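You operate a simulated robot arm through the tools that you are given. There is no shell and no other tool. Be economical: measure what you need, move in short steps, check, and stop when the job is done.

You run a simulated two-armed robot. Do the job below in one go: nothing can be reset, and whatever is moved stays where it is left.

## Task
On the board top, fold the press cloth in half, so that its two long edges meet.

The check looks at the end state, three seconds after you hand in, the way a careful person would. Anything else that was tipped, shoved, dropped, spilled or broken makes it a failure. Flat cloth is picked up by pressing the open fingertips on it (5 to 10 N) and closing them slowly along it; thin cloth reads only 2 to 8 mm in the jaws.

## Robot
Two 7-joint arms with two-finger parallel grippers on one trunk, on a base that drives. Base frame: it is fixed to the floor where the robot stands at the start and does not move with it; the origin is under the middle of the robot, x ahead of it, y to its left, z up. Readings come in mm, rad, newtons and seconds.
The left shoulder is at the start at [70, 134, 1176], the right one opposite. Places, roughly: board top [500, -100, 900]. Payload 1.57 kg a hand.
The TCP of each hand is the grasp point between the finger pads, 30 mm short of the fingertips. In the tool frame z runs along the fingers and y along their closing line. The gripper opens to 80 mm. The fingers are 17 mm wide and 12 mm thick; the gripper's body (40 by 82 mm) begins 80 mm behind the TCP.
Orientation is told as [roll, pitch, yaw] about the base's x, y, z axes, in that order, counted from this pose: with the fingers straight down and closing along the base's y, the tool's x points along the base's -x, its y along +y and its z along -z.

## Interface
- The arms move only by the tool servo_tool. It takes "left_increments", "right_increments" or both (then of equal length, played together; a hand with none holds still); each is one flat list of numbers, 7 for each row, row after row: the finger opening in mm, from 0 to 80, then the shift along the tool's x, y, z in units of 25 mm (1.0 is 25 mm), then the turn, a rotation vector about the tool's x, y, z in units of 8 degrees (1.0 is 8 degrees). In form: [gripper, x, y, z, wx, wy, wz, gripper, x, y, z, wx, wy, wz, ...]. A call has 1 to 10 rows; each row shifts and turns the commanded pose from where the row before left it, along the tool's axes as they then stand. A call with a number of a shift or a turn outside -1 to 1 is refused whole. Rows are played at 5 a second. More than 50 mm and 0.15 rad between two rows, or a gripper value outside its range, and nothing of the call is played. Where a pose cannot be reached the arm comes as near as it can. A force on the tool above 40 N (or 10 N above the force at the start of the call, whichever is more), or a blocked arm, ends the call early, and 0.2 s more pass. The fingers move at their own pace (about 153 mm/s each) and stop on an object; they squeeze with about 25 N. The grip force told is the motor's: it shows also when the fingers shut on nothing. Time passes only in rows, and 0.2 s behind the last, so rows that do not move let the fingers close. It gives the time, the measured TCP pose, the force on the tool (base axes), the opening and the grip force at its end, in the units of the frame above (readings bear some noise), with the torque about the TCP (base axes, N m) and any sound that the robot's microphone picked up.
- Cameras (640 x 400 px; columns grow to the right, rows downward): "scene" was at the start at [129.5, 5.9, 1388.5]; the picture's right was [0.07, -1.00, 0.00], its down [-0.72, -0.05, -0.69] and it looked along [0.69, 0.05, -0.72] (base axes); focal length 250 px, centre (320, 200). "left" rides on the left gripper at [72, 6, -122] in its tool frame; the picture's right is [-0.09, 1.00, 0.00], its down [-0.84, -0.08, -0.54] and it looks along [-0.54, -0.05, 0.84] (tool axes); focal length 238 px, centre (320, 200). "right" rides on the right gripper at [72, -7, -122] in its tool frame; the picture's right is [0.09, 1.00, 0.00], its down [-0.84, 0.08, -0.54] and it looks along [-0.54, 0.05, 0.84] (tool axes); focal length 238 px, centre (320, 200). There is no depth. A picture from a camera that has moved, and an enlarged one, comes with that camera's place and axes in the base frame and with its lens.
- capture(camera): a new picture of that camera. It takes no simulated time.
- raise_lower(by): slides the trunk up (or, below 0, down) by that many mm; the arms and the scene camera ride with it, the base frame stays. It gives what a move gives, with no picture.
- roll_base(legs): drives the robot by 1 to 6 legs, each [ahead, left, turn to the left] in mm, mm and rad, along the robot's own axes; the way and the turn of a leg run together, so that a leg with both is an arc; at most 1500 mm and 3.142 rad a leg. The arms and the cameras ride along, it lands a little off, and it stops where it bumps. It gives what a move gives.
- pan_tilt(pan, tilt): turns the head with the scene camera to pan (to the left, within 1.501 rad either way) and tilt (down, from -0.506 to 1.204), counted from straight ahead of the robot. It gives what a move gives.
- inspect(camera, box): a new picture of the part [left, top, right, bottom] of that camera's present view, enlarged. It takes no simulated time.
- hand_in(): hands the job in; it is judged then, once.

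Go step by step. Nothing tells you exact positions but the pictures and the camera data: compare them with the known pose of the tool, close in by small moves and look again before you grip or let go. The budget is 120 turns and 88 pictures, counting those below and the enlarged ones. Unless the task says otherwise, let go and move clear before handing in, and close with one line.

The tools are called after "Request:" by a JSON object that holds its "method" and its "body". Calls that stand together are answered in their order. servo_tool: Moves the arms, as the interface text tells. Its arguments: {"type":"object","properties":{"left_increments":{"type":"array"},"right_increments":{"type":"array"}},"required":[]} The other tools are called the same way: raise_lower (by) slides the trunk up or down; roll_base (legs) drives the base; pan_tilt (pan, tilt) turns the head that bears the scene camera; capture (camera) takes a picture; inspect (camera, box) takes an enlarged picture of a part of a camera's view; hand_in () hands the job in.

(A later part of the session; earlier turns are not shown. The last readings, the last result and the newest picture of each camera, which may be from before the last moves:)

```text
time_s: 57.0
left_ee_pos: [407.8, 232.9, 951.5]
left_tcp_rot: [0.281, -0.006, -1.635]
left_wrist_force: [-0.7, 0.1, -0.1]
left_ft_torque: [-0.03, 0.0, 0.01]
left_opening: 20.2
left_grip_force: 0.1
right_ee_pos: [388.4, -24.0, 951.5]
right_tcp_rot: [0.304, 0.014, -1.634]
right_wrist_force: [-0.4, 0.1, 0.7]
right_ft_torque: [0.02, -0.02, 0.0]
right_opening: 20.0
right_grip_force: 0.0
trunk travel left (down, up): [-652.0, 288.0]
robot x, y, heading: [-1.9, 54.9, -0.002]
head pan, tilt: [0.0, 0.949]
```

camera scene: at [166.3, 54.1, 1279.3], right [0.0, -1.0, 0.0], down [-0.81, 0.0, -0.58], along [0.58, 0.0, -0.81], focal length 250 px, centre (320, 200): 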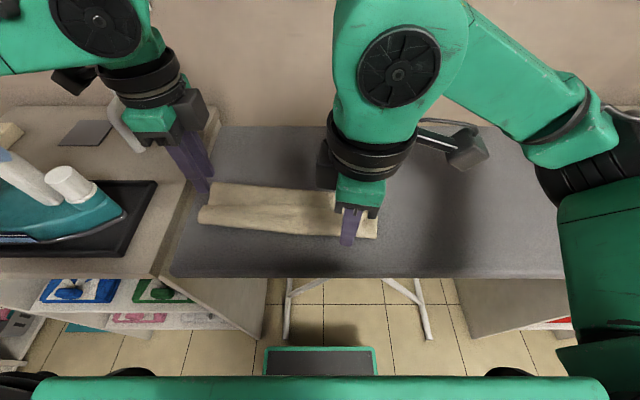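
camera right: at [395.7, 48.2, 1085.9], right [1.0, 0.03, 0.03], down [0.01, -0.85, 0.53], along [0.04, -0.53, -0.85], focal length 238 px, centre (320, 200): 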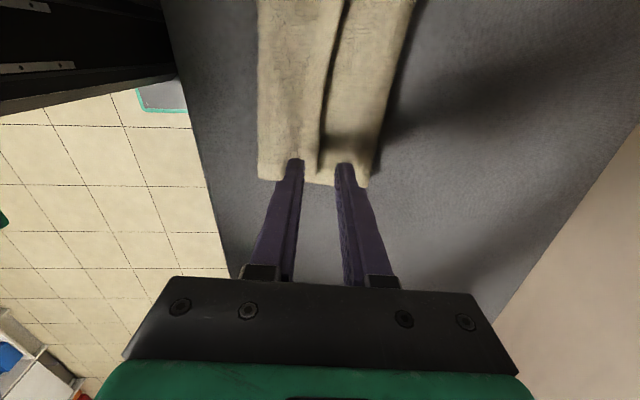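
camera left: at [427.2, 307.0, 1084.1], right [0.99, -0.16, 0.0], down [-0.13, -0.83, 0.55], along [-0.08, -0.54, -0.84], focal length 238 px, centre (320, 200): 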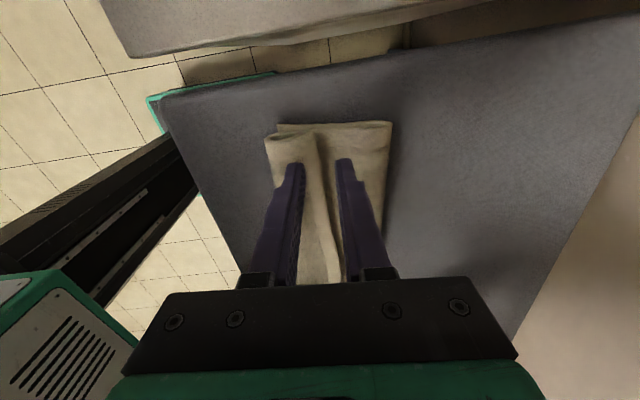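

Request:
{"method": "servo_tool", "body": {"left_increments": [20, 0, -0.022, 0.077, 0, 0, 0, 20, 0, -0.022, 0.077, 0, 0, 0], "right_increments": [20, 0, -0.022, 0.077, 0, 0, 0, 20, 0, -0.022, 0.077, 0, 0, 0]}}

Request:
{"method": "servo_tool", "body": {"left_increments": [20, 0, -0.022, 0.077, 0, 0, 0, 20, 0, -0.011, 0.038, 0, 0, 0], "right_increments": [20, 0, -0.022, 0.077, 0, 0, 0, 20, 0, -0.011, 0.038, 0, 0, 0]}}

Request:
{"method": "inspect", "body": {"camera": "left", "box": [220, 90, 460, 240]}}

Request:
{"method": "inspect", "body": {"camera": "right", "box": [200, 90, 440, 240]}}

```text
time_s: 57.6
left_ee_pos: [407.7, 231.6, 946.5]
left_tcp_rot: [0.28, -0.006, -1.634]
left_wrist_force: [-0.3, 0.4, 0.0]
left_ft_torque: [0.0, -0.01, 0.0]
left_opening: 20.1
left_grip_force: 0.0
right_ee_pos: [389.6, -23.5, 947.5]
right_tcp_rot: [0.304, 0.015, -1.633]
right_wrist_force: [0.3, 0.1, 0.0]
right_ft_torque: [-0.02, 0.03, 0.03]
right_opening: 20.2
right_grip_force: 0.0
trunk travel left (down, up): [-652.0, 288.0]
robot x, y, heading: [-0.5, 54.7, -0.001]
head pan, tilt: [0.0, 0.949]
```

```text
time_s: 58.2
left_ee_pos: [407.3, 232.4, 944.6]
left_tcp_rot: [0.281, -0.007, -1.638]
left_wrist_force: [0.5, -0.7, 2.3]
left_ft_torque: [0.04, -0.04, 0.01]
left_opening: 19.4
left_grip_force: 0.1
right_ee_pos: [388.6, -23.3, 943.8]
right_tcp_rot: [0.302, 0.016, -1.632]
right_wrist_force: [0.4, 0.8, 1.7]
right_ft_torque: [0.01, 0.01, 0.03]
right_opening: 19.4
right_grip_force: 0.1
trunk travel left (down, up): [-652.0, 288.0]
robot x, y, heading: [-0.9, 54.1, 0.0]
head pan, tilt: [0.0, 0.949]
```

```text
2.67 times, centred on (340, 165) of left
camera zoom: at [384.8, 306.6, 1063.3], right [0.95, -0.15, 0.28], down [-0.28, -0.82, 0.51], along [0.15, -0.56, -0.82], focal length 636 px, centre (267, 293)
```

zoom: 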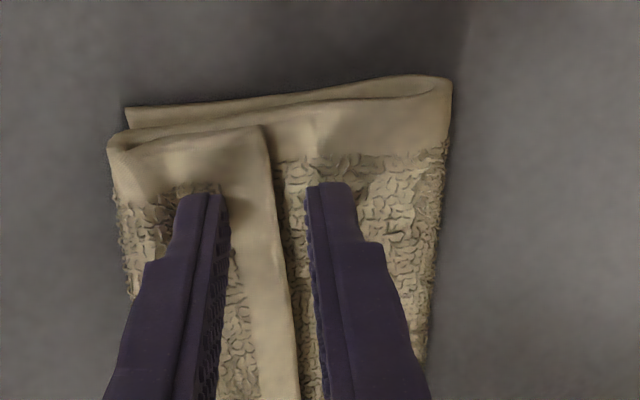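

```text
2.67 times, centred on (320, 165) of right
camera zoom: at [351.6, 49.5, 1058.7], right [0.95, 0.03, 0.3], down [-0.14, -0.84, 0.53], along [0.27, -0.55, -0.8], focal length 636 px, centre (320, 293)
```

zoom: 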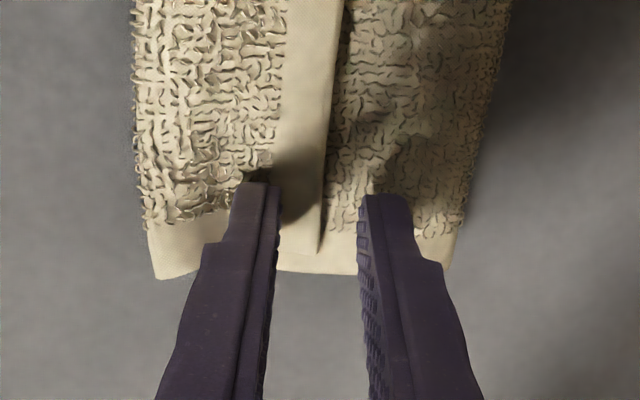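

Request:
{"method": "servo_tool", "body": {"left_increments": [20, 0, -0.018, 0.06, 0, 0, 0, 18, 0, 0, 0.02, 0, 0, 0, 15, 0, 0, 0.01, 0, 0, 0, 12, 0, 0, 0, 0, 0, 0, 9, 0, 0, 0, 0, 0, 0, 6, 0, 0, 0, 0, 0, 0, 3, 0, 0, 0, 0, 0, 0, 0, 0, 0, 0, 0, 0, 0, 0, 0, 0, 0, 0, 0, 0], "right_increments": [20, 0, -0.018, 0.06, 0, 0, 0, 18, 0, 0, 0.02, 0, 0, 0, 15, 0, 0, 0.01, 0, 0, 0, 12, 0, 0, 0, 0, 0, 0, 9, 0, 0, 0, 0, 0, 0, 6, 0, 0, 0, 0, 0, 0, 3, 0, 0, 0, 0, 0, 0, 0, 0, 0, 0, 0, 0, 0, 0, 0, 0, 0, 0, 0, 0]}}

Request:
{"method": "inspect", "body": {"camera": "left", "box": [220, 90, 460, 240]}}

Request:
{"method": "inspect", "body": {"camera": "right", "box": [200, 90, 440, 240]}}

```text
time_s: 60.2
left_ee_pos: [407.2, 232.6, 941.8]
left_tcp_rot: [0.28, -0.007, -1.636]
left_wrist_force: [-0.6, 0.0, 0.4]
left_ft_torque: [-0.03, 0.02, -0.04]
left_opening: 0.1
left_grip_force: 21.6
right_ee_pos: [388.7, -21.3, 942.8]
right_tcp_rot: [0.303, 0.017, -1.633]
right_wrist_force: [-0.5, 0.4, 2.3]
right_ft_torque: [-0.02, 0.03, 0.01]
right_opening: 0.1
right_grip_force: 21.4
trunk travel left (down, up): [-652.0, 288.0]
robot x, y, heading: [-1.8, 55.4, 0.003]
head pan, tilt: [0.0, 0.949]
```

```text
2.67 times, centred on (340, 165) of left
camera zoom: at [385.8, 306.2, 1061.4], right [0.95, -0.15, 0.28], down [-0.28, -0.82, 0.51], along [0.15, -0.56, -0.82], focal length 636 px, centre (267, 293)
```

zoom: 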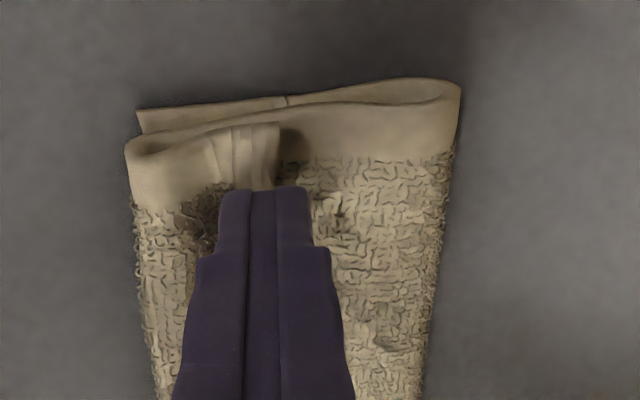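

```text
2.67 times, centred on (320, 165) of right
camera zoom: at [352.2, 50.7, 1057.1], right [0.95, 0.03, 0.3], down [-0.14, -0.84, 0.53], along [0.27, -0.55, -0.8], focal length 636 px, centre (320, 293)
```

zoom: 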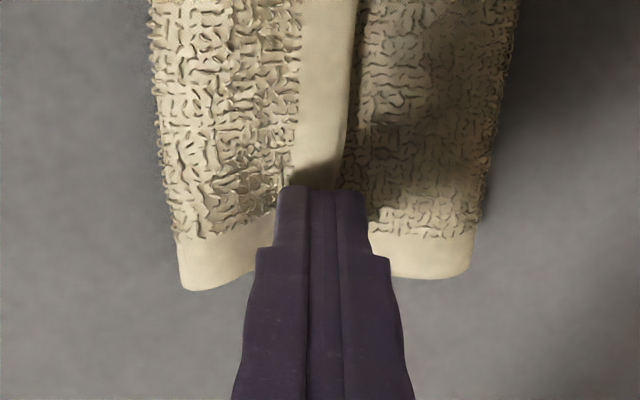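

The pinch was too light on this soft pile. I reopen and press harder before closing.

Request:
{"method": "servo_tool", "body": {"left_increments": [0, 0, 0, -0.4, 0, 0, 0, 22, 0, 0, 0, 0, 0, 0, 22, 0, 0, 0.3, 0, 0, 0, 22, 0, -0.02, 0.16, 0, 0, 0, 22, 0, -0.02, 0.14, 0, 0, 0], "right_increments": [0, 0, 0, -0.4, 0, 0, 0, 22, 0, 0, 0, 0, 0, 0, 22, 0, 0, 0.3, 0, 0, 0, 22, 0, -0.02, 0.16, 0, 0, 0, 22, 0, -0.02, 0.14, 0, 0, 0]}}

```text
time_s: 61.4
left_ee_pos: [404.7, 230.4, 940.2]
left_tcp_rot: [0.291, -0.007, -1.635]
left_wrist_force: [2.2, 5.2, 16.2]
left_ft_torque: [0.21, 0.08, -0.07]
left_opening: 16.7
left_grip_force: 0.1
right_ee_pos: [385.4, -22.6, 940.2]
right_tcp_rot: [0.311, 0.018, -1.633]
right_wrist_force: [-4.3, -4.6, 25.2]
right_ft_torque: [-0.16, 0.41, 0.08]
right_opening: 18.8
right_grip_force: 0.1
trunk travel left (down, up): [-652.0, 288.0]
robot x, y, heading: [-1.4, 53.5, -0.002]
head pan, tilt: [0.0, 0.949]
```

Request:
{"method": "servo_tool", "body": {"left_increments": [22, 0, 0, -0.03, 0, 0, 0, 18, 0, 0, 0, 0, 0, 0, 15, 0, 0, 0, 0, 0, 0, 12, 0, 0, 0, 0, 0, 0, 9, 0, 0, 0, 0, 0, 0, 6, 0, 0, 0, 0, 0, 0, 3, 0, 0, 0, 0, 0, 0, 0, 0, 0, 0, 0, 0, 0, 0, 0, 0, 0, 0, 0, 0], "right_increments": [22, 0, 0, -0.06, 0, 0, 0, 18, 0, 0, 0, 0, 0, 0, 15, 0, 0, 0, 0, 0, 0, 12, 0, 0, 0, 0, 0, 0, 9, 0, 0, 0, 0, 0, 0, 6, 0, 0, 0, 0, 0, 0, 3, 0, 0, 0, 0, 0, 0, 0, 0, 0, 0, 0, 0, 0, 0, 0, 0, 0, 0, 0, 0]}}

Request:
{"method": "inspect", "body": {"camera": "left", "box": [220, 90, 460, 240]}}

Request:
{"method": "inspect", "body": {"camera": "right", "box": [200, 90, 440, 240]}}

```text
time_s: 63.4
left_ee_pos: [404.1, 230.7, 938.4]
left_tcp_rot: [0.282, -0.007, -1.635]
left_wrist_force: [-4.5, -0.6, 9.1]
left_ft_torque: [-0.04, 0.13, 0.01]
left_opening: 0.0
left_grip_force: 21.6
right_ee_pos: [386.1, -22.1, 939.1]
right_tcp_rot: [0.308, 0.016, -1.634]
right_wrist_force: [-4.6, 1.8, 8.0]
right_ft_torque: [0.07, 0.16, 0.01]
right_opening: 2.7
right_grip_force: 23.4
trunk travel left (down, up): [-652.0, 288.0]
robot x, y, heading: [-0.3, 53.9, 0.004]
head pan, tilt: [0.0, 0.949]
```

```text
2.67 times, centred on (340, 165) of left
camera zoom: at [381.7, 306.0, 1057.9], right [0.95, -0.15, 0.28], down [-0.28, -0.82, 0.5], along [0.15, -0.56, -0.82], focal length 636 px, centre (267, 293)
```

zoom: 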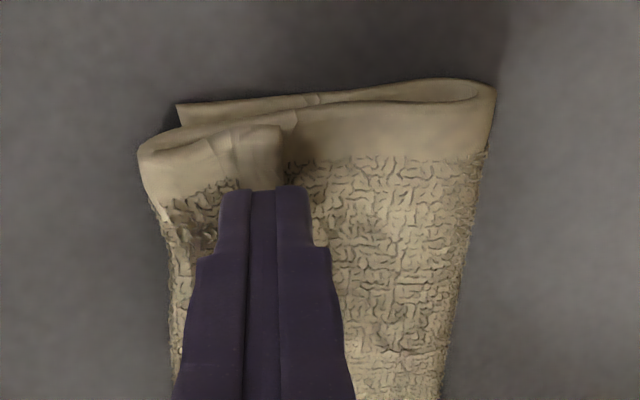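

```text
2.67 times, centred on (320, 165) of right
camera zoom: at [348.9, 50.6, 1053.8], right [0.95, 0.03, 0.3], down [-0.14, -0.84, 0.53], along [0.27, -0.55, -0.79], focal length 636 px, centre (320, 293)
```

zoom: 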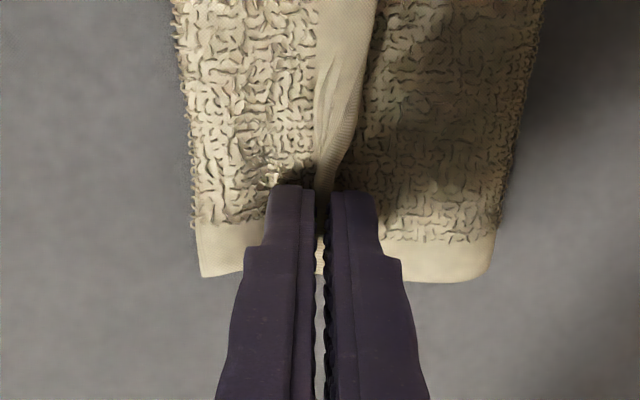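

The right hand has the edge (2.7 mm), but the left slipped. I shift the left hand 8 mm further over the edge and retry.

Request:
{"method": "servo_tool", "body": {"left_increments": [0, 0, 0, -0.4, 0, 0, 0, 20, 0, 0.32, 0.09, 0, 0, 0, 20, 0, 0, 0.3, 0, 0, 0, 20, 0, -0.01, 0.08, 0, 0, 0]}}

Request:
{"method": "inspect", "body": {"camera": "left", "box": [220, 90, 460, 240]}}

```text
time_s: 64.4
left_ee_pos: [414.1, 231.9, 939.9]
left_tcp_rot: [0.288, -0.006, -1.636]
left_wrist_force: [-4.9, 2.7, 22.7]
left_ft_torque: [0.11, 0.41, -0.04]
left_opening: 18.4
left_grip_force: 0.1
right_ee_pos: [387.2, -22.8, 939.3]
right_tcp_rot: [0.305, 0.015, -1.633]
right_wrist_force: [-0.6, 0.9, 7.9]
right_ft_torque: [0.03, 0.04, -0.02]
right_opening: 2.5
right_grip_force: 23.9
trunk travel left (down, up): [-652.0, 288.0]
robot x, y, heading: [-4.7, 56.4, -0.001]
head pan, tilt: [0.0, 0.949]
```

```text
2.67 times, centred on (340, 165) of left
camera zoom: at [390.5, 305.3, 1059.5], right [0.95, -0.15, 0.28], down [-0.28, -0.82, 0.5], along [0.16, -0.56, -0.82], focal length 636 px, centre (267, 293)
```

zoom: 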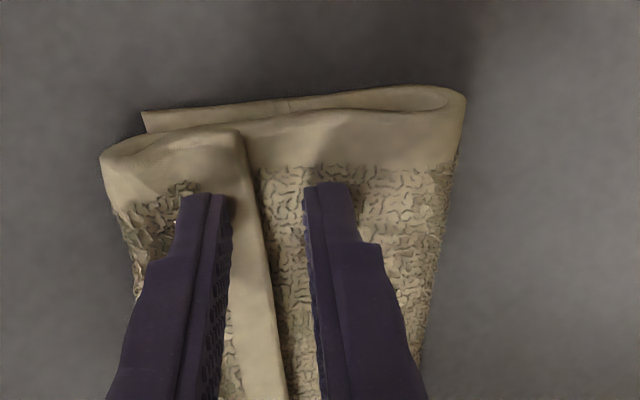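

Request:
{"method": "servo_tool", "body": {"left_increments": [20, 0, 0, -0.02, 0, 0, 0, 17, 0, 0, 0, 0, 0, 0, 14, 0, 0, 0.02, 0, 0, 0, 11, 0, 0, 0.02, 0, 0, 0, 8, 0, 0, 0.02, 0, 0, 0, 5, 0, 0, 0.01, 0, 0, 0, 2, 0, 0, 0, 0, 0, 0, 0, 0, 0, 0, 0, 0, 0, 0, 0, 0, 0, 0, 0, 0]}}

```text
time_s: 66.4
left_ee_pos: [412.3, 232.2, 937.8]
left_tcp_rot: [0.281, -0.006, -1.636]
left_wrist_force: [-4.8, -0.6, 9.7]
left_ft_torque: [-0.02, 0.1, -0.01]
left_opening: 0.0
left_grip_force: 21.4
right_ee_pos: [386.1, -23.0, 939.5]
right_tcp_rot: [0.306, 0.015, -1.634]
right_wrist_force: [-1.3, 0.8, 10.5]
right_ft_torque: [0.0, 0.06, 0.01]
right_opening: 2.3
right_grip_force: 24.4
trunk travel left (down, up): [-652.0, 288.0]
robot x, y, heading: [-3.8, 53.3, -0.0]
head pan, tilt: [0.0, 0.949]
```

The left edge slid under the raised far finger. I reduce the left tilt to 8° so that both tips bear, and try again.

Request:
{"method": "servo_tool", "body": {"left_increments": [0, 0, 0, -0.4, 0, 0, 0, 22, 0, 0, -0.1, 1, 0, 0, 22, 0, 0, 0.3, 0, 0, 0, 22, 0, 0, 0.1, 0, 0, 0, 22, 0, 0, 0.04, 0, 0, 0]}}

Request:
{"method": "inspect", "body": {"camera": "left", "box": [220, 90, 460, 240]}}

```text
time_s: 67.6
left_ee_pos: [410.9, 233.3, 939.9]
left_tcp_rot: [0.145, -0.006, -1.634]
left_wrist_force: [-0.5, 1.2, 7.5]
left_ft_torque: [0.06, 0.12, -0.02]
left_opening: 21.6
left_grip_force: 0.1
right_ee_pos: [387.8, -22.8, 938.9]
right_tcp_rot: [0.307, 0.017, -1.634]
right_wrist_force: [-3.8, -1.2, 10.8]
right_ft_torque: [-0.05, 0.09, -0.04]
right_opening: 2.7
right_grip_force: 24.2
trunk travel left (down, up): [-652.0, 288.0]
robot x, y, heading: [-1.4, 55.9, -0.001]
head pan, tilt: [0.0, 0.949]
```

```text
2.67 times, centred on (340, 165) of left
camera zoom: at [405.6, 306.1, 1061.1], right [0.98, -0.16, 0.14], down [-0.21, -0.82, 0.53], along [0.04, -0.55, -0.84], focal length 636 px, centre (267, 293)
```

zoom: 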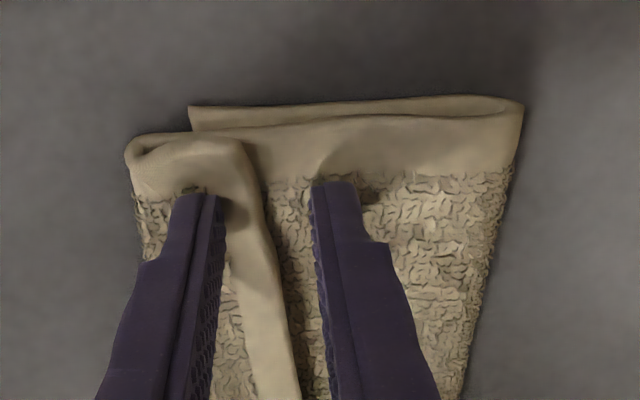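

Request:
{"method": "servo_tool", "body": {"left_increments": [22, 0, 0, 0.06, 0, 0, 0, 19, 0, 0, 0, 0, 0, 0, 16, 0, 0, 0.02, 0, 0, 0, 13, 0, 0, 0, 0, 0, 0, 10, 0, 0, 0.02, 0, 0, 0, 7, 0, 0, 0, 0, 0, 0, 4, 0, 0, 0, 0, 0, 0, 1, 0, 0, 0, 0, 0, 0, 0, 0, 0, 0, 0, 0, 0]}}

```text
time_s: 69.6
left_ee_pos: [410.7, 231.7, 936.5]
left_tcp_rot: [0.143, -0.008, -1.635]
left_wrist_force: [-6.6, -1.6, 14.2]
left_ft_torque: [0.0, 0.22, -0.05]
left_opening: 2.4
left_grip_force: 24.0
right_ee_pos: [386.4, -22.3, 940.0]
right_tcp_rot: [0.307, 0.015, -1.634]
right_wrist_force: [3.2, 0.6, 9.6]
right_ft_torque: [0.04, -0.07, 0.0]
right_opening: 2.6
right_grip_force: 23.6
trunk travel left (down, up): [-652.0, 288.0]
robot x, y, heading: [-4.4, 50.9, -0.004]
head pan, tilt: [0.0, 0.949]
```

Both hands grip now. I lift both by about 25 mm and look at what they hold.

Request:
{"method": "servo_tool", "body": {"left_increments": [0, 0, 0, -0.5, 0, 0, 0, 0, 0, 0, -0.5, 0, 0, 0, 0, 0, 0, 0, 0, 0, 0], "right_increments": [0, 0, 0.1, -0.5, 0, 0, 0, 0, 0, 0.1, -0.5, 0, 0, 0, 0, 0, 0, 0, 0, 0, 0]}}

Request:
{"method": "capture", "body": {"camera": "left"}}

Request:
{"method": "capture", "body": {"camera": "right"}}

```text
time_s: 70.4
left_ee_pos: [409.4, 232.5, 960.9]
left_tcp_rot: [0.14, -0.007, -1.636]
left_wrist_force: [-0.6, -0.5, -0.1]
left_ft_torque: [0.01, -0.01, -0.01]
left_opening: 2.3
left_grip_force: 24.1
right_ee_pos: [386.8, -23.1, 963.3]
right_tcp_rot: [0.302, 0.015, -1.634]
right_wrist_force: [0.2, -0.1, 0.1]
right_ft_torque: [0.01, 0.02, 0.01]
right_opening: 2.5
right_grip_force: 23.8
trunk travel left (down, up): [-652.0, 288.0]
robot x, y, heading: [-0.2, 54.3, 0.003]
head pan, tilt: [0.0, 0.949]
```

```text
20 pictures are left
camera left: at [404.9, 306.5, 1082.5], right [0.98, -0.15, 0.14], down [-0.21, -0.82, 0.53], along [0.03, -0.55, -0.83], focal length 238 px, centre (320, 200)
```

left: 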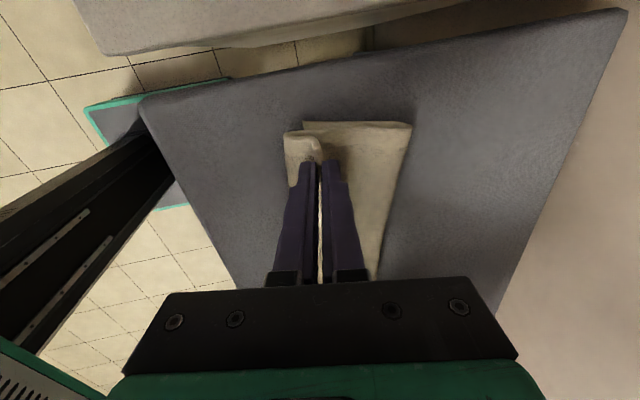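

```text
19 pictures are left
camera right: at [350.1, 49.7, 1077.6], right [0.95, 0.03, 0.3], down [-0.14, -0.84, 0.53], along [0.26, -0.55, -0.8], focal length 238 px, centre (320, 200)
```

right: 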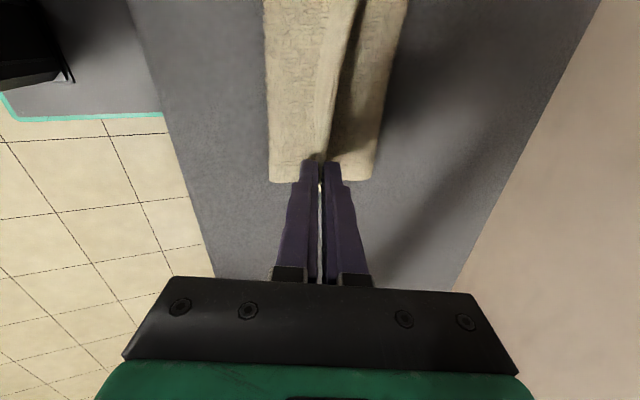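

Both hold the edge with the cloth leaving the jaws downward. I carry it up and forward to unroll the curl, then roll the base back to bring it over.

Request:
{"method": "servo_tool", "body": {"left_increments": [0, 0, 0.5, -0.7, 0, 0, 0, 0, 0, 0.8, -0.7, 0, 0, 0, 0, 0, 0.9, -0.4, 0, 0, 0, 0, 0, 0.95, -0.2, 0, 0, 0, 0, 0, 0.95, -0.15, 0, 0, 0, 0, 0, 0, 0, 0, 0, 0], "right_increments": [0, 0, 0.5, -0.6, 0, 0, 0, 0, 0, 0.8, -0.5, 0, 0, 0, 0, 0, 0.9, -0.3, 0, 0, 0, 0, 0, 0.9, -0.1, 0, 0, 0, 0, 0, 0.9, 0, 0, 0, 0, 0, 0, 0, 0, 0, 0, 0]}}

Request:
{"method": "capture", "body": {"camera": "scene"}}

```text
time_s: 71.8
left_ee_pos: [504.9, 230.0, 1027.9]
left_tcp_rot: [0.143, -0.008, -1.636]
left_wrist_force: [0.0, -1.4, 0.0]
left_ft_torque: [0.01, -0.04, 0.02]
left_opening: 2.3
left_grip_force: 23.8
right_ee_pos: [470.7, -28.8, 1028.5]
right_tcp_rot: [0.305, 0.016, -1.633]
right_wrist_force: [0.2, 0.2, 0.2]
right_ft_torque: [0.01, -0.02, -0.02]
right_opening: 2.7
right_grip_force: 23.6
trunk travel left (down, up): [-652.0, 288.0]
robot x, y, heading: [1.5, 56.0, -0.002]
head pan, tilt: [0.0, 0.949]
```

```text
18 pictures are left
camera scene: at [120.8, 54.2, 1279.4], right [0.0, -1.0, 0.0], down [-0.81, 0.0, -0.58], along [0.58, 0.0, -0.81], focal length 250 px, centre (320, 200)
```

scene: 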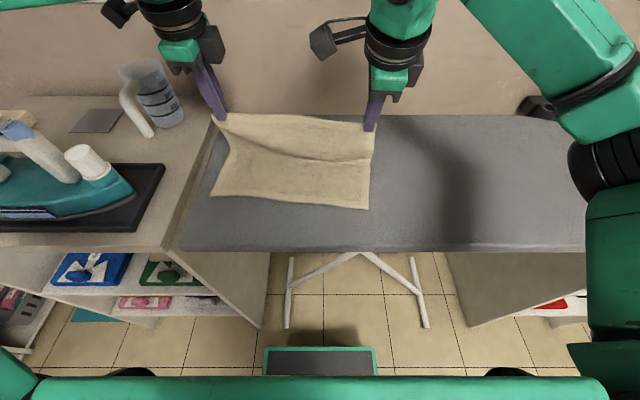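

The cloth now rises cleanly with no curl. I roll back 50 mm and then test more tilt on the left hand.

Request:
{"method": "roll_base", "body": {"legs": [[-50, 0, 0]]}}

Request:
{"method": "servo_tool", "body": {"left_increments": [0, 0, 0, 0, -0.6, 0, 0, 0, 0, 0, 0, -0.6, 0, 0, 0, 0, 0, 0, 0, 0, 0]}}

```text
time_s: 72.8
left_ee_pos: [457.6, 229.5, 1027.1]
left_tcp_rot: [0.137, -0.007, -1.636]
left_wrist_force: [-0.4, -0.9, 0.6]
left_ft_torque: [-0.02, 0.0, -0.08]
left_opening: 2.6
left_grip_force: 23.5
right_ee_pos: [423.6, -29.7, 1026.4]
right_tcp_rot: [0.3, 0.016, -1.633]
right_wrist_force: [-0.6, 0.4, -0.1]
right_ft_torque: [0.0, 0.01, -0.03]
right_opening: 2.5
right_grip_force: 23.6
trunk travel left (down, up): [-652.0, 288.0]
robot x, y, heading: [-49.8, 52.7, 0.002]
head pan, tilt: [0.0, 0.949]
```

```text
time_s: 73.6
left_ee_pos: [454.0, 228.0, 1029.3]
left_tcp_rot: [0.309, -0.008, -1.636]
left_wrist_force: [0.4, -0.5, -0.3]
left_ft_torque: [0.0, 0.05, 0.02]
left_opening: 2.4
left_grip_force: 24.1
right_ee_pos: [420.7, -29.7, 1027.5]
right_tcp_rot: [0.303, 0.016, -1.633]
right_wrist_force: [-0.3, 0.7, -0.3]
right_ft_torque: [0.03, 0.0, -0.02]
right_opening: 2.6
right_grip_force: 23.8
trunk travel left (down, up): [-652.0, 288.0]
robot x, y, heading: [-49.1, 57.5, 0.001]
head pan, tilt: [0.0, 0.949]
```

Request:
{"method": "servo_tool", "body": {"left_increments": [0, 0, -0.488, 0.146, -0.5, 0, 0, 0, 0, -0.496, 0.112, -0.5, 0, 0, 0, 0, -0.504, 0.076, -0.5, 0, 0, 0, 0, -0.508, 0.04, -0.5, 0, 0, 0, 0, 0, 0, 0, 0, 0], "right_increments": [0, 0, -0.488, 0.146, -0.5, 0, 0, 0, 0, -0.496, 0.112, -0.5, 0, 0, 0, 0, -0.504, 0.076, -0.5, 0, 0, 0, 0, -0.508, 0.04, -0.5, 0, 0, 0, 0, 0, 0, 0, 0, 0]}}

Request:
{"method": "capture", "body": {"camera": "scene"}}

```text
time_s: 74.8
left_ee_pos: [414.1, 231.8, 999.7]
left_tcp_rot: [0.587, -0.008, -1.636]
left_wrist_force: [-0.6, -2.4, -0.6]
left_ft_torque: [-0.04, 0.08, -0.03]
left_opening: 2.3
left_grip_force: 24.2
right_ee_pos: [381.8, -26.0, 997.1]
right_tcp_rot: [0.582, 0.016, -1.634]
right_wrist_force: [0.3, 0.1, 0.0]
right_ft_torque: [0.0, 0.05, -0.01]
right_opening: 2.5
right_grip_force: 24.0
trunk travel left (down, up): [-652.0, 288.0]
robot x, y, heading: [-52.3, 57.6, -0.005]
head pan, tilt: [0.0, 0.949]
```

```text
17 pictures are left
camera scene: at [72.5, 53.8, 1279.2], right [0.0, -1.0, 0.0], down [-0.81, 0.0, -0.58], along [0.58, 0.0, -0.81], focal length 250 px, centre (320, 200)
```

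scene: 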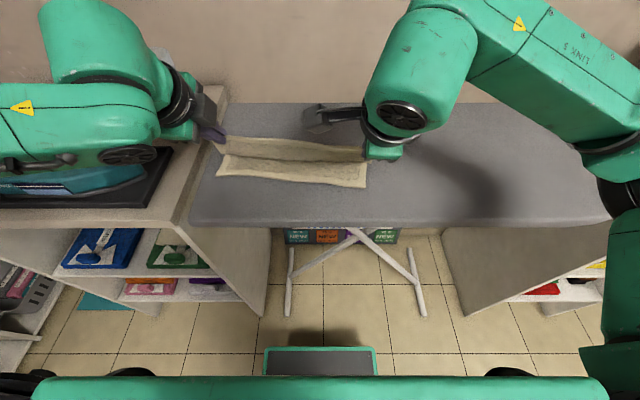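

The left forearm now passes above the iron, so I check the clearance before going lower.

Request:
{"method": "inspect", "body": {"camera": "scene", "box": [0, 70, 400, 270]}}

```text
1.60 times, centred on (200, 170) of scene
camera zoom: at [72.5, 53.8, 1279.2], right [0.0, -1.0, 0.0], down [-0.81, 0.0, -0.58], along [0.58, 0.0, -0.81], focal length 400 px, centre (512, 248)
```

zoom: 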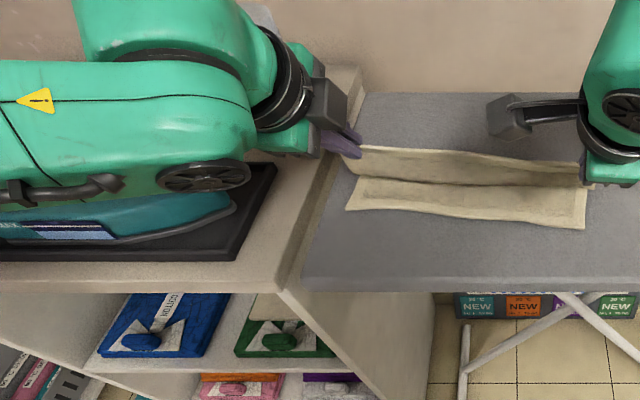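

The forearm looks well above the iron and the flap is straight. I lower a bit more along the arc.

Request:
{"method": "servo_tool", "body": {"left_increments": [0, 0, -0.62, 0.21, 0, 0, 0, 0, 0, -0.62, 0.21, 0, 0, 0, 0, 0, 0, 0, 0, 0, 0], "right_increments": [0, 0, -0.62, 0.21, 0, 0, 0, 0, 0, -0.62, 0.21, 0, 0, 0, 0, 0, 0, 0, 0, 0, 0]}}

Request:
{"method": "inspect", "body": {"camera": "scene", "box": [100, 70, 420, 270]}}

```text
time_s: 75.6
left_ee_pos: [397.8, 233.9, 980.6]
left_tcp_rot: [0.587, -0.01, -1.636]
left_wrist_force: [0.0, -1.6, -0.5]
left_ft_torque: [-0.06, 0.02, -0.02]
left_opening: 2.7
left_grip_force: 23.9
left hand out of reach, approached as far as the arm can: row 2
right_ee_pos: [359.8, -25.1, 972.2]
right_tcp_rot: [0.584, 0.015, -1.634]
right_wrist_force: [1.1, 2.4, -0.5]
right_ft_torque: [0.05, -0.02, 0.05]
right_opening: 2.7
right_grip_force: 23.9
trunk travel left (down, up): [-652.0, 288.0]
robot x, y, heading: [-52.3, 51.8, -0.005]
head pan, tilt: [0.0, 0.949]
```

```text
2.00 times, centred on (260, 170) of scene
camera zoom: at [71.6, 54.1, 1279.3], right [0.0, -1.0, 0.0], down [-0.81, 0.0, -0.58], along [0.58, 0.0, -0.81], focal length 500 px, centre (440, 260)
```

zoom: 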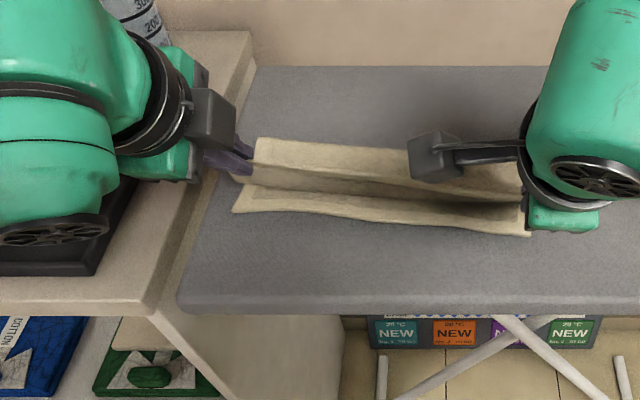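

The flap now leans at about 27° with its free edge above the near edge and no loop. I open the fingers and withdraw along them so it drops into place.

Request:
{"method": "servo_tool", "body": {"left_increments": [24, 0, 0, 0, 0, 0, 0, 24, 0, 0, 0, 0, 0, 0, 24, 0, 0, -0.6, 0, 0, 0, 24, 0, 0, -1, 0, 0, 0, 24, 0, 0, -1, 0, 0, 0, 24, 0, 0, -1, 0, 0, 0], "right_increments": [24, 0, 0, 0, 0, 0, 0, 24, 0, 0, 0, 0, 0, 0, 24, 0, 0, -0.6, 0, 0, 0, 24, 0, 0, -1, 0, 0, 0, 24, 0, 0, -1, 0, 0, 0, 24, 0, 0, -1, 0, 0, 0]}}

Request:
{"method": "inspect", "body": {"camera": "scene", "box": [100, 70, 420, 270]}}

```text
time_s: 77.0
left_ee_pos: [397.7, 233.8, 980.6]
left_tcp_rot: [0.588, -0.008, -1.635]
left_wrist_force: [-0.6, -0.1, 0.6]
left_ft_torque: [0.01, 0.02, 0.01]
left_opening: 23.9
left_grip_force: 0.0
left hand out of reach, approached as far as the arm can: row 3, 4, 5, 6
right_ee_pos: [310.9, -22.0, 1048.2]
right_tcp_rot: [0.585, 0.017, -1.633]
right_wrist_force: [-0.6, -0.1, -0.7]
right_ft_torque: [0.02, 0.01, -0.02]
right_opening: 24.0
right_grip_force: 0.1
trunk travel left (down, up): [-652.0, 288.0]
robot x, y, heading: [-49.9, 53.8, 0.0]
head pan, tilt: [0.0, 0.949]
```

```text
2.00 times, centred on (260, 170) of scene
camera zoom: at [71.0, 54.5, 1279.3], right [0.0, -1.0, 0.0], down [-0.81, 0.0, -0.58], along [0.58, 0.0, -0.81], focal length 500 px, centre (440, 260)
```

zoom: 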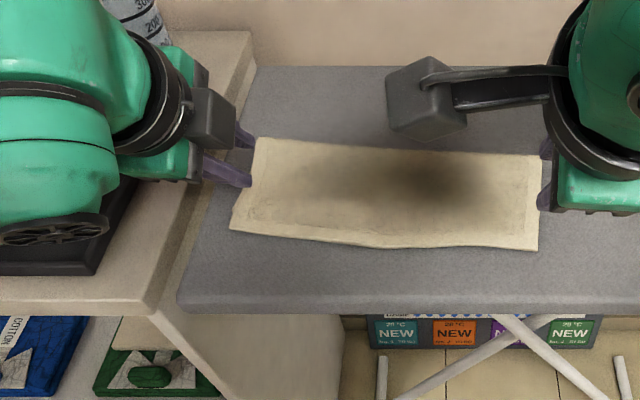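

The flap fell flat. But I make its edge about 25 mm past the bottom layer's near edge, so the crease needs to move out. The overhanging hem lies on bare board, ideal for a regrip with the jaws closing along y, so I straighten both hands and turn them back.

Request:
{"method": "servo_tool", "body": {"left_increments": [24, 0, 0, 0, 0.84, 0, 0, 24, 0, 0, 0, 0.84, 0, 0, 24, 0, 0, 0, 0.84, 0, 0, 24, 0, 0, 0, 0.84, 0, 0, 24, 0, 0, 0, 0.84, 0, 0, 24, 0, 0, -0.8, 0, 0, 0, 24, 0, 0, 0, 0, 0, -1, 24, 0, 0, 0, 0, 0, -1, 24, 0, 0, 0, 0, 0, -1, 24, 0, 0, 0, 0, 0, -1], "right_increments": [24, 0, 0, 0, 0.84, 0, 0, 24, 0, 0, 0, 0.84, 0, 0, 24, 0, 0, 0, 0.84, 0, 0, 24, 0, 0, 0, 0.84, 0, 0, 24, 0, 0, 0, 0.84, 0, 0, 24, 0, 0, 0, 0, 0, 0, 24, 0, 0, 0, 0, 0, -1, 24, 0, 0, 0, 0, 0, -1, 24, 0, 0, 0, 0, 0, -1, 24, 0, 0, 0, 0, 0, -1]}}

Request:
{"method": "servo_tool", "body": {"left_increments": [30, 0, 0, 0, 0, 0, -1, 30, 0, 0, 0, 0, 0, -1, 30, 0, 0, 0, 0, 0, -1, 30, 0, 0, 0, 0, 0, -1, 30, 0, 0, 0, 0, 0, -1, 30, 0, 0, 0, 0, 0, -1, 30, 0, 0, 0, 0, 0, -1, 30, 0, 0, 0, 0, 0, -0.7], "right_increments": [30, 0, 0, 0, 0, 0, -1, 30, 0, 0, 0, 0, 0, -1, 30, 0, 0, 0, 0, 0, -1, 30, 0, 0, 0, 0, 0, -1, 30, 0, 0, 0, 0, 0, -1, 30, 0, 0, 0, 0, 0, -1, 30, 0, 0, 0, 0, 0, -1, 30, 0, 0, 0, 0, 0, -0.7]}}

```text
time_s: 79.2
left_ee_pos: [396.0, 231.7, 1000.1]
left_tcp_rot: [-0.003, -0.007, -1.075]
left_wrist_force: [-0.3, 0.1, 0.8]
left_ft_torque: [-0.03, 0.0, 0.01]
left_opening: 23.9
left_grip_force: 0.1
right_ee_pos: [309.9, -23.1, 1048.6]
right_tcp_rot: [0.005, 0.014, -1.073]
right_wrist_force: [-0.8, 0.1, 0.3]
right_ft_torque: [0.02, -0.01, -0.01]
right_opening: 23.7
right_grip_force: 0.1
trunk travel left (down, up): [-652.0, 288.0]
robot x, y, heading: [-49.5, 52.8, 0.003]
head pan, tilt: [0.0, 0.949]
```

```text
time_s: 81.0
left_ee_pos: [396.3, 232.8, 999.9]
left_tcp_rot: [-0.009, 0.0, 0.002]
left_wrist_force: [-0.6, -0.3, 0.5]
left_ft_torque: [-0.02, -0.04, 0.04]
left_opening: 29.7
left_grip_force: 0.1
right_ee_pos: [308.9, -25.1, 1048.0]
right_tcp_rot: [0.016, 0.003, 0.002]
right_wrist_force: [0.6, -0.9, -0.6]
right_ft_torque: [0.0, 0.01, 0.01]
right_opening: 30.0
right_grip_force: 0.1
trunk travel left (down, up): [-652.0, 288.0]
robot x, y, heading: [-51.9, 54.2, -0.001]
head pan, tilt: [0.0, 0.949]
```

Request:
{"method": "servo_tool", "body": {"left_increments": [30, 0.3, -0.07, 0.35, 0, 0, 0, 30, 0.3, -0.07, 0.35, 0, 0, 0, 30, 0.3, -0.07, 0.35, 0, 0, 0, 30, 0.3, -0.07, 0.35, 0, 0, 0], "right_increments": [30, -0.36, 0.13, 0.83, 0, 0, 0, 30, -0.36, 0.13, 0.83, 0, 0, 0, 30, -0.36, 0.13, 0.83, 0, 0, 0, 30, -0.36, 0.13, 0.83, 0, 0, 0]}}

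Request:
{"method": "capture", "body": {"camera": "left"}}

Request:
{"method": "capture", "body": {"camera": "right"}}

```text
time_s: 82.0
left_ee_pos: [364.6, 226.6, 963.3]
left_tcp_rot: [-0.006, -0.001, -0.002]
left_wrist_force: [0.1, 0.4, -0.5]
left_ft_torque: [0.0, 0.03, 0.0]
left_opening: 30.0
left_grip_force: 0.0
right_ee_pos: [346.5, -10.9, 963.7]
right_tcp_rot: [0.016, 0.005, -0.001]
right_wrist_force: [-1.4, -0.1, 0.6]
right_ft_torque: [-0.01, 0.03, 0.0]
right_opening: 30.1
right_grip_force: 0.1
trunk travel left (down, up): [-652.0, 288.0]
robot x, y, heading: [-52.4, 54.4, -0.004]
head pan, tilt: [0.0, 0.949]
```

```text
13 pictures are left
camera left: at [295.0, 233.6, 1086.2], right [0.09, 1.0, -0.01], down [0.84, -0.08, 0.54], along [0.54, -0.06, -0.84], focal length 238 px, centre (320, 200)
```

left: 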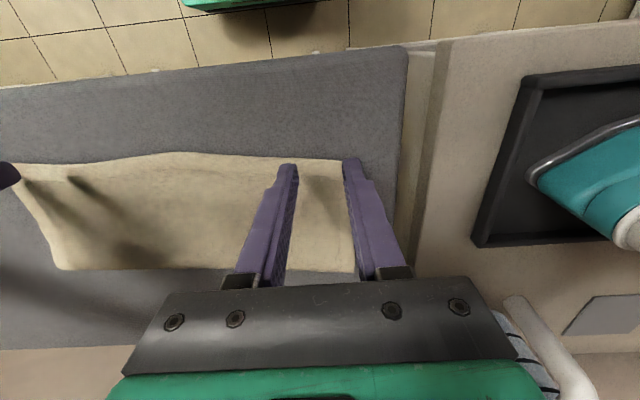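

```text
12 pictures are left
camera right: at [276.1, -19.6, 1085.8], right [-0.09, 1.0, 0.02], down [0.84, 0.07, 0.54], along [0.54, 0.06, -0.84], focal length 238 px, centre (320, 200)
```

right: 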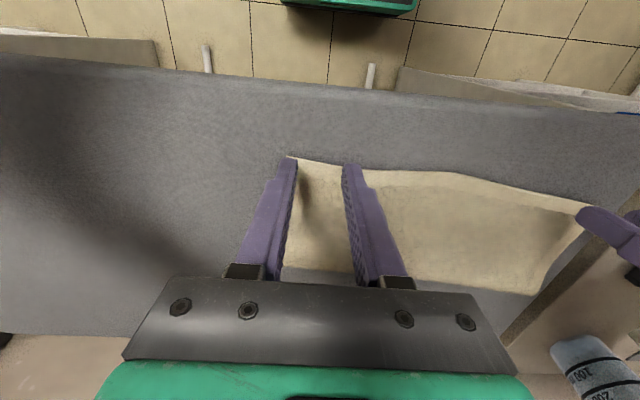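

The top edge is at x≈370 (left) and ≈354 (right), with single cloth on bare board there. I set the tips on that hem and press.

Request:
{"method": "servo_tool", "body": {"left_increments": [30, -0.26, 0, 0, 0, 0, 0, 30, 0, 0, 0.5, 0, 0, 0, 30, 0, 0, 0.5, 0, 0, 0, 30, 0, 0, 0.1, 0, 0, 0, 30, 0, 0, 0.06, 0, 0, 0], "right_increments": [30, -0.32, 0.12, 0, 0, 0, 0, 30, 0, 0, 0.5, 0, 0, 0, 30, 0, 0, 0.5, 0, 0, 0, 30, 0, 0, 0.1, 0, 0, 0, 30, 0, 0, 0.06, 0, 0, 0]}}

```text
time_s: 83.2
left_ee_pos: [372.4, 225.3, 936.3]
left_tcp_rot: [-0.007, 0.0, -0.001]
left_wrist_force: [0.6, 0.9, 0.5]
left_ft_torque: [-0.02, -0.01, 0.02]
left_opening: 30.0
left_grip_force: 0.1
right_ee_pos: [353.1, -4.9, 936.8]
right_tcp_rot: [0.016, 0.003, -0.002]
right_wrist_force: [1.0, 1.3, -0.4]
right_ft_torque: [0.04, 0.0, 0.01]
right_opening: 30.0
right_grip_force: 0.0
trunk travel left (down, up): [-652.0, 288.0]
robot x, y, heading: [-48.2, 56.0, 0.003]
head pan, tilt: [0.0, 0.949]
```

Request:
{"method": "servo_tool", "body": {"left_increments": [30, 0, 0, 0.07, 0, 0, 0, 30, 0, 0, 0.05, 0, 0, 0, 30, 0, 0, 0, 0, 0, 0], "right_increments": [30, 0, 0, 0.07, 0, 0, 0, 30, 0, 0, 0.05, 0, 0, 0, 30, 0, 0, 0, 0, 0, 0]}}

Request:
{"method": "inspect", "body": {"camera": "right", "box": [180, 90, 440, 253]}}

```text
time_s: 84.0
left_ee_pos: [373.4, 224.0, 933.3]
left_tcp_rot: [-0.007, -0.002, -0.004]
left_wrist_force: [-0.4, 2.0, 3.5]
left_ft_torque: [0.11, 0.0, 0.03]
left_opening: 30.1
left_grip_force: 0.0
right_ee_pos: [353.3, -4.7, 933.6]
right_tcp_rot: [0.015, 0.002, 0.001]
right_wrist_force: [1.2, -0.9, 3.4]
right_ft_torque: [-0.12, -0.07, -0.01]
right_opening: 30.7
right_grip_force: 0.7
trunk travel left (down, up): [-652.0, 288.0]
robot x, y, heading: [-52.9, 55.7, -0.001]
head pan, tilt: [0.0, 0.949]
```

```text
2.45 times, centred on (310, 172) of right
camera zoom: at [283.0, -13.0, 1054.7], right [-0.09, 1.0, 0.02], down [0.84, 0.07, 0.54], along [0.54, 0.06, -0.84], focal length 585 px, centre (344, 270)
```

zoom: 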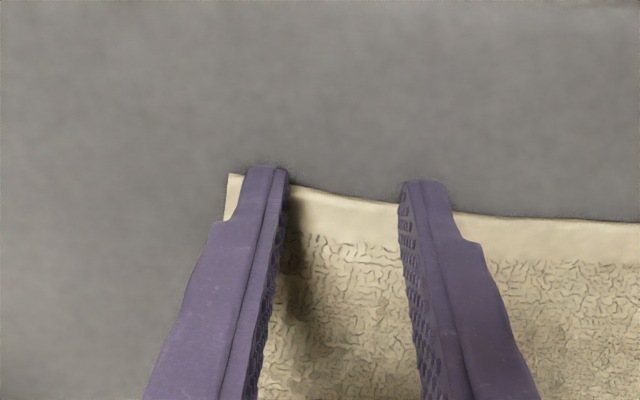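

Request:
{"method": "servo_tool", "body": {"left_increments": [30, 0, 0, 0.05, 0, 0, 0, 27, 0, 0, 0, 0, 0, 0, 23, 0, 0, 0, 0, 0, 0, 19, 0, 0, 0, 0, 0, 0, 15, 0, 0, 0, 0, 0, 0, 12, 0, 0, 0, 0, 0, 0, 9, 0, 0, 0, 0, 0, 0, 6, 0, 0, 0, 0, 0, 0, 3, 0, 0, 0, 0, 0, 0, 0, 0, 0, 0, 0, 0, 0], "right_increments": [30, 0, 0, 0.05, 0, 0, 0, 27, 0, 0, 0, 0, 0, 0, 23, 0, 0, 0, 0, 0, 0, 19, 0, 0, 0, 0, 0, 0, 15, 0, 0, 0, 0, 0, 0, 12, 0, 0, 0, 0, 0, 0, 9, 0, 0, 0, 0, 0, 0, 6, 0, 0, 0, 0, 0, 0, 3, 0, 0, 0, 0, 0, 0, 0, 0, 0, 0, 0, 0, 0]}}

```text
time_s: 86.2
left_ee_pos: [372.2, 223.8, 933.1]
left_tcp_rot: [-0.01, -0.004, -0.004]
left_wrist_force: [-0.6, -9.8, 6.8]
left_ft_torque: [-0.33, -0.02, -0.05]
left_opening: 3.2
left_grip_force: 24.1
right_ee_pos: [351.1, -5.7, 933.0]
right_tcp_rot: [0.018, -0.001, 0.0]
right_wrist_force: [0.6, 7.6, 15.1]
right_ft_torque: [0.16, -0.13, 0.05]
right_opening: 3.3
right_grip_force: 24.8
trunk travel left (down, up): [-652.0, 288.0]
robot x, y, heading: [-50.9, 51.6, 0.0]
head pan, tilt: [0.0, 0.949]
```

Both hold the hem. I lift up and forward to roll the crease outward and expose the bottom edge.

Request:
{"method": "servo_tool", "body": {"left_increments": [0, -0.3, 0, -0.9, 0, 0, 0, 0, -0.7, 0, -0.9, 0, 0, 0, 0, -0.85, 0, -0.8, 0, 0, 0, 0, -0.85, 0, -0.7, 0, 0, 0, 0, -0.85, 0, -0.4, 0, 0, 0, 0, -0.6, 0, -0.2, 0, 0, 0, 0, 0, 0, 0, 0, 0, 0], "right_increments": [0, -0.3, 0, -0.9, 0, 0, 0, 0, -0.7, 0, -0.9, 0, 0, 0, 0, -0.85, 0, -0.8, 0, 0, 0, 0, -0.85, 0, -0.7, 0, 0, 0, 0, -0.85, 0, -0.4, 0, 0, 0, 0, -0.6, 0, -0.2, 0, 0, 0, 0, 0, 0, 0, 0, 0, 0]}}

Request:
{"method": "inspect", "body": {"camera": "scene", "box": [100, 70, 420, 270]}}

```text
time_s: 87.8
left_ee_pos: [475.8, 225.8, 1031.3]
left_tcp_rot: [-0.009, 0.0, -0.002]
left_wrist_force: [-0.3, -16.8, 0.1]
left_ft_torque: [-0.52, 0.02, -0.06]
left_opening: 3.7
left_grip_force: 24.3
right_ee_pos: [456.6, -7.5, 1027.2]
right_tcp_rot: [0.017, 0.002, 0.002]
right_wrist_force: [1.1, 16.1, 0.5]
right_ft_torque: [0.53, -0.06, 0.08]
right_opening: 3.7
right_grip_force: 24.8
trunk travel left (down, up): [-652.0, 288.0]
robot x, y, heading: [-50.5, 55.5, -0.001]
head pan, tilt: [0.0, 0.949]
```

```text
2.00 times, centred on (260, 170) of scene
camera zoom: at [70.8, 53.9, 1279.3], right [0.0, -1.0, 0.0], down [-0.81, 0.0, -0.58], along [0.58, 0.0, -0.81], focal length 500 px, centre (440, 260)
```

zoom: 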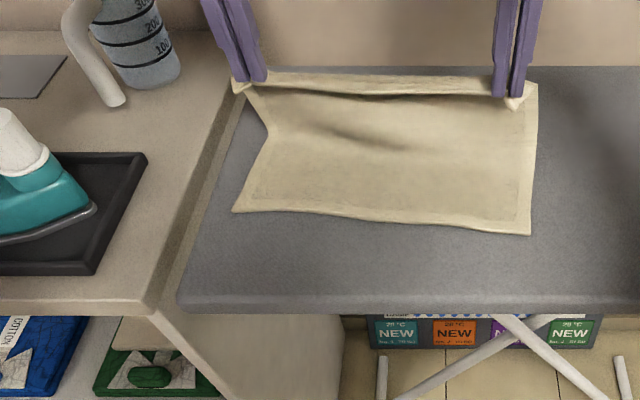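

The bottom near edge is in view at x≈395 (left grip) and ≈372 (right). I ease the sideways tension and bring the flap down on the arc to that line.

Request:
{"method": "servo_tool", "body": {"left_increments": [0, 0.96, 0, 0.12, 0, 0, 0, 0, 0.92, 0, 0.56, 0, 0, 0, 0, 0.68, 0, 0.8, 0, 0, 0, 0, 0.36, 0, 0.72, 0, 0, 0, 0, 0.24, 0, 0.72, 0, 0, 0, 0, 0, 0, 0, 0, 0, 0], "right_increments": [0, 0.96, 0.26, 0.12, 0, 0, 0, 0, 0.92, 0, 0.5, 0, 0, 0, 0, 0.7, 0, 0.75, 0, 0, 0, 0, 0.37, 0, 0.68, 0, 0, 0, 0, 0.25, 0, 0.7, 0, 0, 0, 0, 0, 0, 0, 0, 0, 0]}}

Request:
{"method": "inspect", "body": {"camera": "scene", "box": [100, 70, 420, 270]}}

```text
time_s: 89.2
left_ee_pos: [399.5, 225.2, 956.9]
left_tcp_rot: [-0.007, 0.0, -0.002]
left_wrist_force: [-1.0, -5.7, 0.9]
left_ft_torque: [-0.2, 0.03, -0.01]
left_opening: 3.3
left_grip_force: 24.7
right_ee_pos: [376.9, 1.1, 961.6]
right_tcp_rot: [0.014, 0.003, -0.002]
right_wrist_force: [0.2, 6.5, 0.9]
right_ft_torque: [0.18, -0.02, 0.07]
right_opening: 3.4
right_grip_force: 24.4
trunk travel left (down, up): [-652.0, 288.0]
robot x, y, heading: [-50.3, 55.8, -0.004]
head pan, tilt: [0.0, 0.949]
```

```text
2.00 times, centred on (260, 170) of scene
camera zoom: at [71.6, 54.3, 1279.3], right [0.0, -1.0, 0.0], down [-0.81, 0.0, -0.58], along [0.58, 0.0, -0.81], focal length 500 px, centre (440, 260)
```

zoom: 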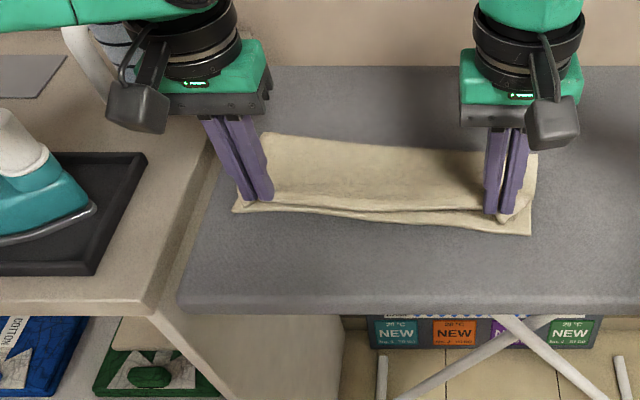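

Nearly aligned, with no loop. I lower the last bit onto the bottom edge.

Request:
{"method": "servo_tool", "body": {"left_increments": [0, 0.1, 0, 0.35, 0, 0, 0, 0, 0.1, 0, 0.35, 0, 0, 0, 0, 0, 0, 0, 0, 0, 0], "right_increments": [0, 0.1, 0, 0.44, 0, 0, 0, 0, 0.1, 0, 0.44, 0, 0, 0, 0, 0, 0, 0, 0, 0, 0]}}

Request:
{"method": "inspect", "body": {"camera": "scene", "box": [180, 120, 400, 257]}}

```text
time_s: 90.0
left_ee_pos: [392.5, 223.5, 938.8]
left_tcp_rot: [-0.009, 0.0, 0.0]
left_wrist_force: [-0.4, -4.9, 0.5]
left_ft_torque: [-0.1, -0.01, -0.03]
left_opening: 3.1
left_grip_force: 24.6
right_ee_pos: [372.5, 2.1, 939.8]
right_tcp_rot: [0.015, 0.002, -0.001]
right_wrist_force: [0.5, 4.0, 1.8]
right_ft_torque: [0.17, -0.02, 0.03]
right_opening: 3.3
right_grip_force: 24.8
trunk travel left (down, up): [-652.0, 288.0]
robot x, y, heading: [-52.1, 52.5, 0.002]
head pan, tilt: [0.0, 0.949]
```

```text
2.91 times, centred on (290, 188) of scene
camera zoom: at [71.3, 54.2, 1279.3], right [0.0, -1.0, 0.0], down [-0.81, 0.0, -0.58], along [0.58, 0.0, -0.81], focal length 727 px, centre (407, 234)
```

zoom: 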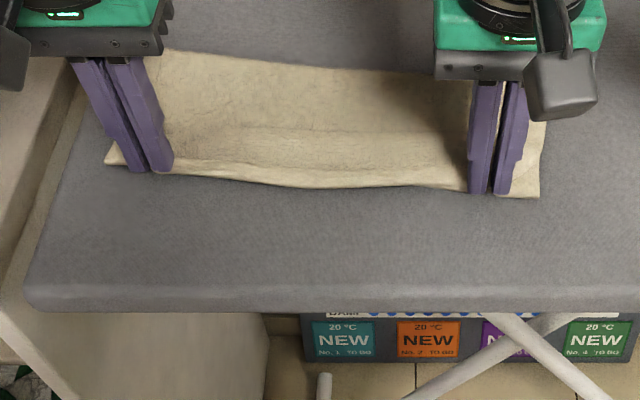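

The edges coincide. I open gradually so the hem spreads out, then rise straight up.

Request:
{"method": "servo_tool", "body": {"left_increments": [6, 0, 0, 0, 0, 0, 0, 12, 0, 0, 0, 0, 0, 0, 18, 0, 0, 0, 0, 0, 0, 24, 0, 0, 0, 0, 0, 0, 30, 0, 0, 0, 0, 0, 0, 30, 0, 0, -0.2, 0, 0, 0, 30, 0, 0, -0.6, 0, 0, 0, 30, 0, 0, -1, 0, 0, 0, 30, 0, 0, -1, 0, 0, 0, 30, 0, 0, -1, 0, 0, 0], "right_increments": [6, 0, 0, 0, 0, 0, 0, 12, 0, 0, 0, 0, 0, 0, 18, 0, 0, 0, 0, 0, 0, 24, 0, 0, 0, 0, 0, 0, 30, 0, 0, 0, 0, 0, 0, 30, 0, 0, -0.2, 0, 0, 0, 30, 0, 0, -0.6, 0, 0, 0, 30, 0, 0, -1, 0, 0, 0, 30, 0, 0, -1, 0, 0, 0, 30, 0, 0, -1, 0, 0, 0]}}

Request:
{"method": "inspect", "body": {"camera": "scene", "box": [180, 120, 400, 257]}}

```text
time_s: 92.2
left_ee_pos: [391.0, 224.9, 1033.8]
left_tcp_rot: [-0.008, 0.0, -0.002]
left_wrist_force: [0.0, -0.3, 0.0]
left_ft_torque: [0.02, 0.0, -0.03]
left_opening: 30.0
left_grip_force: 0.0
right_ee_pos: [370.7, -1.5, 1036.0]
right_tcp_rot: [0.017, 0.002, 0.0]
right_wrist_force: [-1.0, 0.3, 0.6]
right_ft_torque: [0.01, 0.01, -0.01]
right_opening: 30.1
right_grip_force: 0.1
trunk travel left (down, up): [-652.0, 288.0]
robot x, y, heading: [-49.5, 55.8, -0.001]
head pan, tilt: [0.0, 0.949]
```

```text
2.91 times, centred on (290, 188) of scene
camera zoom: at [70.7, 54.0, 1279.3], right [0.0, -1.0, 0.0], down [-0.81, 0.0, -0.58], along [0.58, 0.0, -0.81], focal length 727 px, centre (407, 234)
```

zoom: 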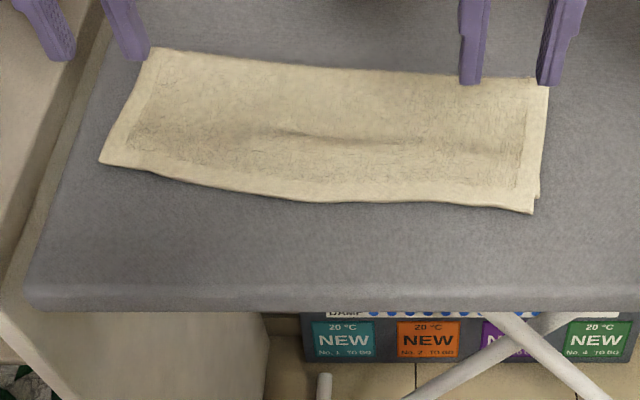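

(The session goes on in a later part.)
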